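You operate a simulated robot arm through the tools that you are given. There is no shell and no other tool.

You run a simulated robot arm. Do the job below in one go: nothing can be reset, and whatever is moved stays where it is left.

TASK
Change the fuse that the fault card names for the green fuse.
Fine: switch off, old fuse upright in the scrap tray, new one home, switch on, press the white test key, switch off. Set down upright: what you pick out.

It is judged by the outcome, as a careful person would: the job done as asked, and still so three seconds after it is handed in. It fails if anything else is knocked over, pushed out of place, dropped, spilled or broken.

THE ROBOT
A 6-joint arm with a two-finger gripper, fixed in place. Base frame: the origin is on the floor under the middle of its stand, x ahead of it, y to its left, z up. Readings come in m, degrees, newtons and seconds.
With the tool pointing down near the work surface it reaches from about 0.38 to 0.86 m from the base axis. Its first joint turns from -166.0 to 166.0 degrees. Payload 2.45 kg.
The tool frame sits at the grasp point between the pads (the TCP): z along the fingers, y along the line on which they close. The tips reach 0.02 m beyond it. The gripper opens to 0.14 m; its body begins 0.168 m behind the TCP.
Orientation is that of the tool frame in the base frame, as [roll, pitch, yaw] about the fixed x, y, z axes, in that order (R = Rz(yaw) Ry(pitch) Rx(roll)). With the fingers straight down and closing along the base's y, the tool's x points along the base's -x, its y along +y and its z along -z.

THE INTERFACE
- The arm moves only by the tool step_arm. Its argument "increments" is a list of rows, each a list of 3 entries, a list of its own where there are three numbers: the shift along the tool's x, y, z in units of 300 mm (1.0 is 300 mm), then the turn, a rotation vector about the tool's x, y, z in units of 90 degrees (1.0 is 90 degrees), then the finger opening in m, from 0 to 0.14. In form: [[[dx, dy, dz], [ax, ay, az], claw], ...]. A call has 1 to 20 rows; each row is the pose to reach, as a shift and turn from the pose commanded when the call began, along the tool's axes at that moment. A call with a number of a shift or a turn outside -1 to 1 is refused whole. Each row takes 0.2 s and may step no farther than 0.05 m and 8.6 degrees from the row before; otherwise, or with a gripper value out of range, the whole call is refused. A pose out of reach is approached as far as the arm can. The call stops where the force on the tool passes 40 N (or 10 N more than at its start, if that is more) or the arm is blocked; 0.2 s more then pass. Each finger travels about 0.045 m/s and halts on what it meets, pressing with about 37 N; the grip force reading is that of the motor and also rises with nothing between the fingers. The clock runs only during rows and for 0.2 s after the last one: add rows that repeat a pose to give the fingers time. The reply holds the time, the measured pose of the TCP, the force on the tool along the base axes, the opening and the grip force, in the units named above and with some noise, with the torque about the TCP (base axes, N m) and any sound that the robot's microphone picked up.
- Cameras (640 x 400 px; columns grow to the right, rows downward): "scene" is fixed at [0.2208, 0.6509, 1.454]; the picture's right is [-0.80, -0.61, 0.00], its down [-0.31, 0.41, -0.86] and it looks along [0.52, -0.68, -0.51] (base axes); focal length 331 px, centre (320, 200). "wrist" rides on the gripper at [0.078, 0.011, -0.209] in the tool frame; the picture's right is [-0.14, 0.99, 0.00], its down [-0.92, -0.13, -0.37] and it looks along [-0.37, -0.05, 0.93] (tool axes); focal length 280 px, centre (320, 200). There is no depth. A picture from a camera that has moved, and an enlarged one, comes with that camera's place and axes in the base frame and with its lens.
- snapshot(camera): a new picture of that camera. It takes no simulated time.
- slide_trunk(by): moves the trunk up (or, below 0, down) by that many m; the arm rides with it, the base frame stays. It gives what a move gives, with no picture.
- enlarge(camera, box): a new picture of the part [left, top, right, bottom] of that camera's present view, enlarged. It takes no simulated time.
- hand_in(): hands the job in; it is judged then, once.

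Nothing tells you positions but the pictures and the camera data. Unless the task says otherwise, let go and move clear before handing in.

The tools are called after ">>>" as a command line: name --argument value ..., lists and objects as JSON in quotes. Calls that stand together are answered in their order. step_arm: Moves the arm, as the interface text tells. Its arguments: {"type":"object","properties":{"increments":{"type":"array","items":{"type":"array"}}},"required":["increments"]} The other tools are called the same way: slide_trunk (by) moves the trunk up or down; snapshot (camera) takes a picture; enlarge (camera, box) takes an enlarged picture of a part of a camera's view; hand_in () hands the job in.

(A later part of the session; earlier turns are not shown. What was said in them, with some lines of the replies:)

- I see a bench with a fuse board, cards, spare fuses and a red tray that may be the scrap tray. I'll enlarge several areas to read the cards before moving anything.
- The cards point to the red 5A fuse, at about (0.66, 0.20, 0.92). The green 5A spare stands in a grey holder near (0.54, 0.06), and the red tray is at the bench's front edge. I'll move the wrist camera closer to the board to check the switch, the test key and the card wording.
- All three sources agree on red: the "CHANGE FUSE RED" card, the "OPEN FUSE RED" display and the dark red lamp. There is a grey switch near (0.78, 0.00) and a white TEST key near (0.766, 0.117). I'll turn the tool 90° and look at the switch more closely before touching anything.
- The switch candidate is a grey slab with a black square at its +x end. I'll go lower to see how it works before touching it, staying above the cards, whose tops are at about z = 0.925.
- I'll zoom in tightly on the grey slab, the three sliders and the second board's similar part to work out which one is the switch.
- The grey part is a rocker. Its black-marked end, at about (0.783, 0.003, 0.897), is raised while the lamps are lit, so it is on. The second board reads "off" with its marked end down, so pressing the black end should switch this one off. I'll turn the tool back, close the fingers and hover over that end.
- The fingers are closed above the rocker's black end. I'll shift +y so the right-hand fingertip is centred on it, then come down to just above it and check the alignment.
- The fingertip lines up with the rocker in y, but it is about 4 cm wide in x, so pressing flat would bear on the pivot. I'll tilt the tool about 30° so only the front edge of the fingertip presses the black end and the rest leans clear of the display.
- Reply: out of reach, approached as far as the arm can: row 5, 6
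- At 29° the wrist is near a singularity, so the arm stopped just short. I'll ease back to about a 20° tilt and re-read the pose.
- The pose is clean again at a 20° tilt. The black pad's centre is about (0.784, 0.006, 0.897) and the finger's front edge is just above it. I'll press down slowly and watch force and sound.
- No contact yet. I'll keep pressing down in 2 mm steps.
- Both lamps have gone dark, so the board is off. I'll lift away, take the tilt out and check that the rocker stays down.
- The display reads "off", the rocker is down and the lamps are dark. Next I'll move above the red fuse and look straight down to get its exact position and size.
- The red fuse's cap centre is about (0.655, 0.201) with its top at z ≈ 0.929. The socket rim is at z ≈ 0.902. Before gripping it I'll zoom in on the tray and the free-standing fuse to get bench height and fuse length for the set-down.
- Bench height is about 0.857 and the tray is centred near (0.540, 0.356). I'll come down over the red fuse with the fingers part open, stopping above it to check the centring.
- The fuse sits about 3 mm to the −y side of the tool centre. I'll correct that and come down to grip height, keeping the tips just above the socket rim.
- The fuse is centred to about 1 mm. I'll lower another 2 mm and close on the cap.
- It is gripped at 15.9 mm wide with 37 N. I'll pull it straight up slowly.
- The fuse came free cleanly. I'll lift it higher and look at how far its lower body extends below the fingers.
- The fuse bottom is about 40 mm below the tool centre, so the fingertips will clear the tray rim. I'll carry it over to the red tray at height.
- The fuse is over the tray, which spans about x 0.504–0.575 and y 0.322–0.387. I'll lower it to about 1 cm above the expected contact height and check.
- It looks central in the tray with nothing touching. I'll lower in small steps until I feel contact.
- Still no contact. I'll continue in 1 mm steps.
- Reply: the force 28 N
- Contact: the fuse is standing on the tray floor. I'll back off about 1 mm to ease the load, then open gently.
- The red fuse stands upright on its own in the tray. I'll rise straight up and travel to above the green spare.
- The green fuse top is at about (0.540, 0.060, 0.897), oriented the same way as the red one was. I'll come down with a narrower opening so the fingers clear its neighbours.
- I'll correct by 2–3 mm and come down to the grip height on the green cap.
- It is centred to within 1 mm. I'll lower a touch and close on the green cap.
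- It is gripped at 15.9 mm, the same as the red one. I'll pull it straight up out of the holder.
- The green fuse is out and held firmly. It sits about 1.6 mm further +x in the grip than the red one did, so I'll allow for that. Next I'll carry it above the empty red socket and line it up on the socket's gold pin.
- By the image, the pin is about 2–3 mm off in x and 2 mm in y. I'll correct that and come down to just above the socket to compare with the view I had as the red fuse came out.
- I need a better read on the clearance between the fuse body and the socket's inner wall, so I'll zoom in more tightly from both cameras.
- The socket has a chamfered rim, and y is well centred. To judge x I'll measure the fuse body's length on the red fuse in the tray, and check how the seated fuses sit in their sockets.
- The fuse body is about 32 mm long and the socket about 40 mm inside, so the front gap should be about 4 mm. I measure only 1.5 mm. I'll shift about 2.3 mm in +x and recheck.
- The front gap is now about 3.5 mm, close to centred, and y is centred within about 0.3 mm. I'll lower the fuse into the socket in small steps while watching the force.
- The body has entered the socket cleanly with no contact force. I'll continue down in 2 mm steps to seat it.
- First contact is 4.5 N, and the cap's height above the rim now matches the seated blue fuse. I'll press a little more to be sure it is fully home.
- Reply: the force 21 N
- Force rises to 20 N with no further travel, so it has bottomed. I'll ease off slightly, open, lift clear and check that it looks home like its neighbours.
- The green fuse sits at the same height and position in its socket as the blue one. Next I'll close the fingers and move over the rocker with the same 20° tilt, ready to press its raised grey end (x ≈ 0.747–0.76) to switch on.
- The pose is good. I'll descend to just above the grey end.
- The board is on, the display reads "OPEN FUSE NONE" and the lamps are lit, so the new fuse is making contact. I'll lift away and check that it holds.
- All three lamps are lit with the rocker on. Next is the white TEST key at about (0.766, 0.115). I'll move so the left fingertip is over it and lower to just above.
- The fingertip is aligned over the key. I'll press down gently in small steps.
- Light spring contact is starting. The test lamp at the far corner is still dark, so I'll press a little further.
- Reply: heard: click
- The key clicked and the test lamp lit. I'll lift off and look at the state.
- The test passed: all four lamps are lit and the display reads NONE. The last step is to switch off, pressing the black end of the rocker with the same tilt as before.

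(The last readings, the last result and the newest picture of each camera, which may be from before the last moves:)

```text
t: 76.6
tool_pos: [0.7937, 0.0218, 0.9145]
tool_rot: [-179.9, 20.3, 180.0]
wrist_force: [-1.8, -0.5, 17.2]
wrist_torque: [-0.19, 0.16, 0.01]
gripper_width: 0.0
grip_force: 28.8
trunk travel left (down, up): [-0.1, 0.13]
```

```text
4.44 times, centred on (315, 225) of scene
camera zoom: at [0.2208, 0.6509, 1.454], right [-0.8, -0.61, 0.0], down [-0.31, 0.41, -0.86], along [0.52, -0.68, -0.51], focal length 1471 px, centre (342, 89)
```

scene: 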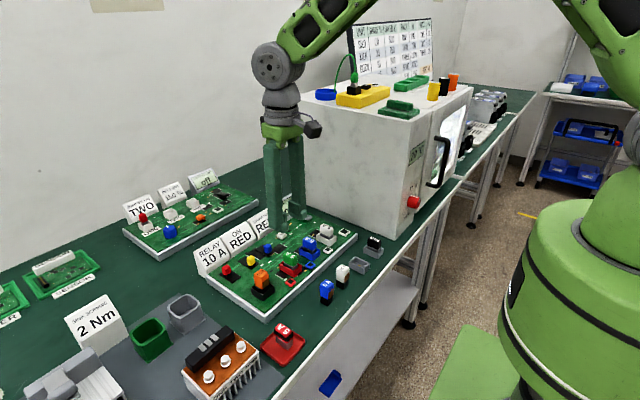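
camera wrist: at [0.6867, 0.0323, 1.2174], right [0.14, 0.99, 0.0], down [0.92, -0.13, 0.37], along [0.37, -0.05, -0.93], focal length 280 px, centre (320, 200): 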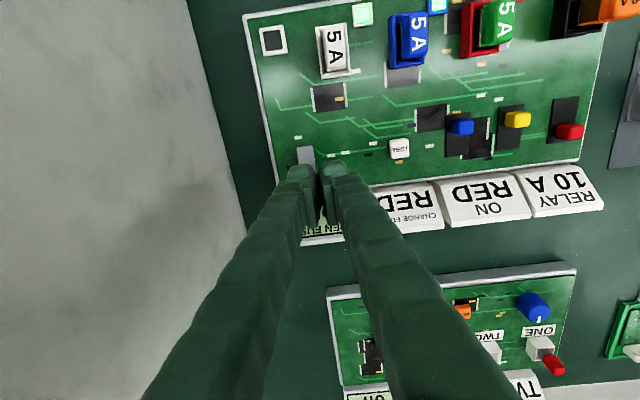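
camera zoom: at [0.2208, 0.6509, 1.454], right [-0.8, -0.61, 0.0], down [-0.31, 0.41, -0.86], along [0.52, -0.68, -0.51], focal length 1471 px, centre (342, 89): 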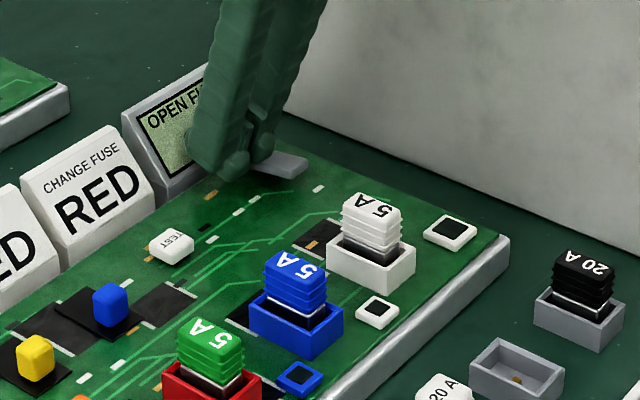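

All the lamps went dark, so the board is off. I'll lift away, take the tilt out and move well clear for a final check.

>>> step_arm --increments '[[[-0.02, 0, -0.05], [0, 0, 0], 0.0], [[-0.057, 0, -0.157], [0, 0, 0], 0.0], [[-0.09, 0, -0.25], [0, 0, 0], 0.0], [[-0.12, 0, -0.33], [0, 0.08, 0], 0.0], [[-0.15, 0, -0.42], [0, 0.16, 0], 0.0], [[-0.18, 0, -0.5], [0, 0.222, 0], 0.0], [[-0.2, 0, -0.58], [0, 0.222, 0], 0.0], [[-0.2, 0, -0.58], [0, 0.222, 0], 0.0]]'

>>> snapshot --camera "scene"

>>> enlarge --camera "scene" --box '[240, 180, 390, 310]'

>>> enlarge --camera "scene" --box '[230, 290, 340, 380]'

```text
t: 78.4
tool_pos: [0.787, 0.0216, 1.094]
tool_rot: [179.9, 0.1, 179.9]
wrist_force: [0.0, -0.3, 0.5]
wrist_torque: [0.0, -0.02, 0.01]
gripper_width: 0.0001
grip_force: 29.1
trunk travel left (down, up): [-0.1, 0.13]
```

```text
taken
```

scene: 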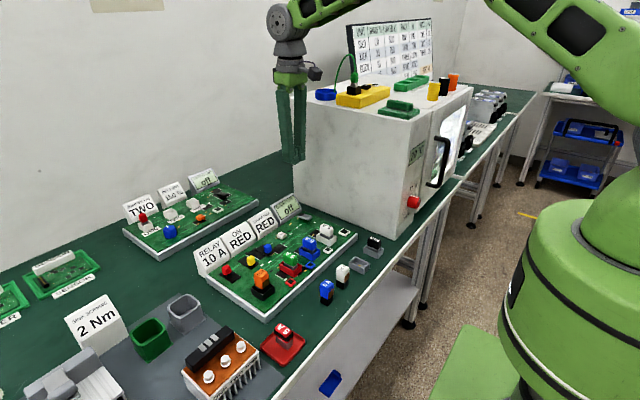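

```text
3.08 times, centred on (315, 245) of scene
camera zoom: at [0.2208, 0.6509, 1.454], right [-0.8, -0.61, 0.0], down [-0.31, 0.41, -0.86], along [0.52, -0.68, -0.51], focal length 1019 px, centre (335, 62)
```

zoom: 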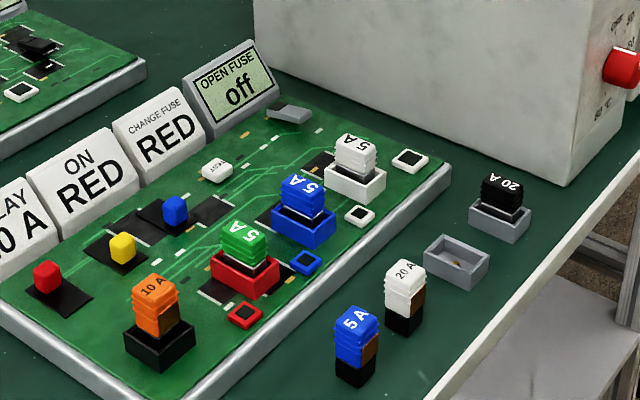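

```text
4.44 times, centred on (285, 335) of scene
camera zoom: at [0.2208, 0.6509, 1.454], right [-0.8, -0.61, 0.0], down [-0.31, 0.41, -0.86], along [0.52, -0.68, -0.51], focal length 1471 px, centre (476, -400)
```

zoom: 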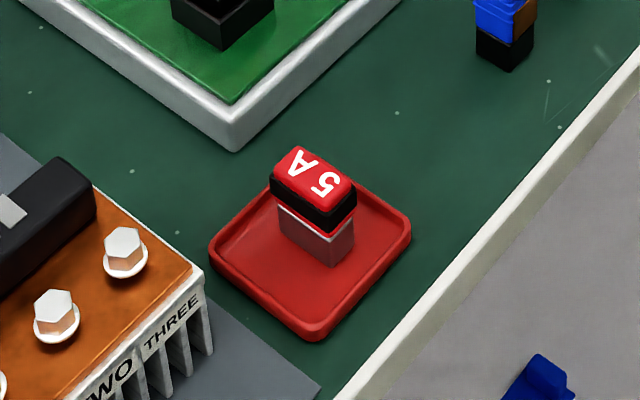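

The switch is off and the display reads "off". The green fuse is home in the red socket, the old red fuse stands upright in the scrap tray, and nothing else has moved. The arm is clear and holding nothing, so I'm handing in.

>>> hand_in

```text
The job is handed in.
```

I replaced the red fuse named on the fault card with the green one, and the job is handed in.

- **Old fuse:** the red 5 A fuse is standing upright in the red scrap tray.
- **New fuse:** the green 5 A fuse is home in the red socket, level with its neighbours.
- **Test:** with the switch on, the display read "OPEN FUSE NONE". The white TEST key clicked and the test lamp lit.
- **Switch:** it was off for the swap, and I turned it off again after the test. The display reads "off".

Nothing else looked moved in the final picture, and the arm is clear with nothing in the gripper.
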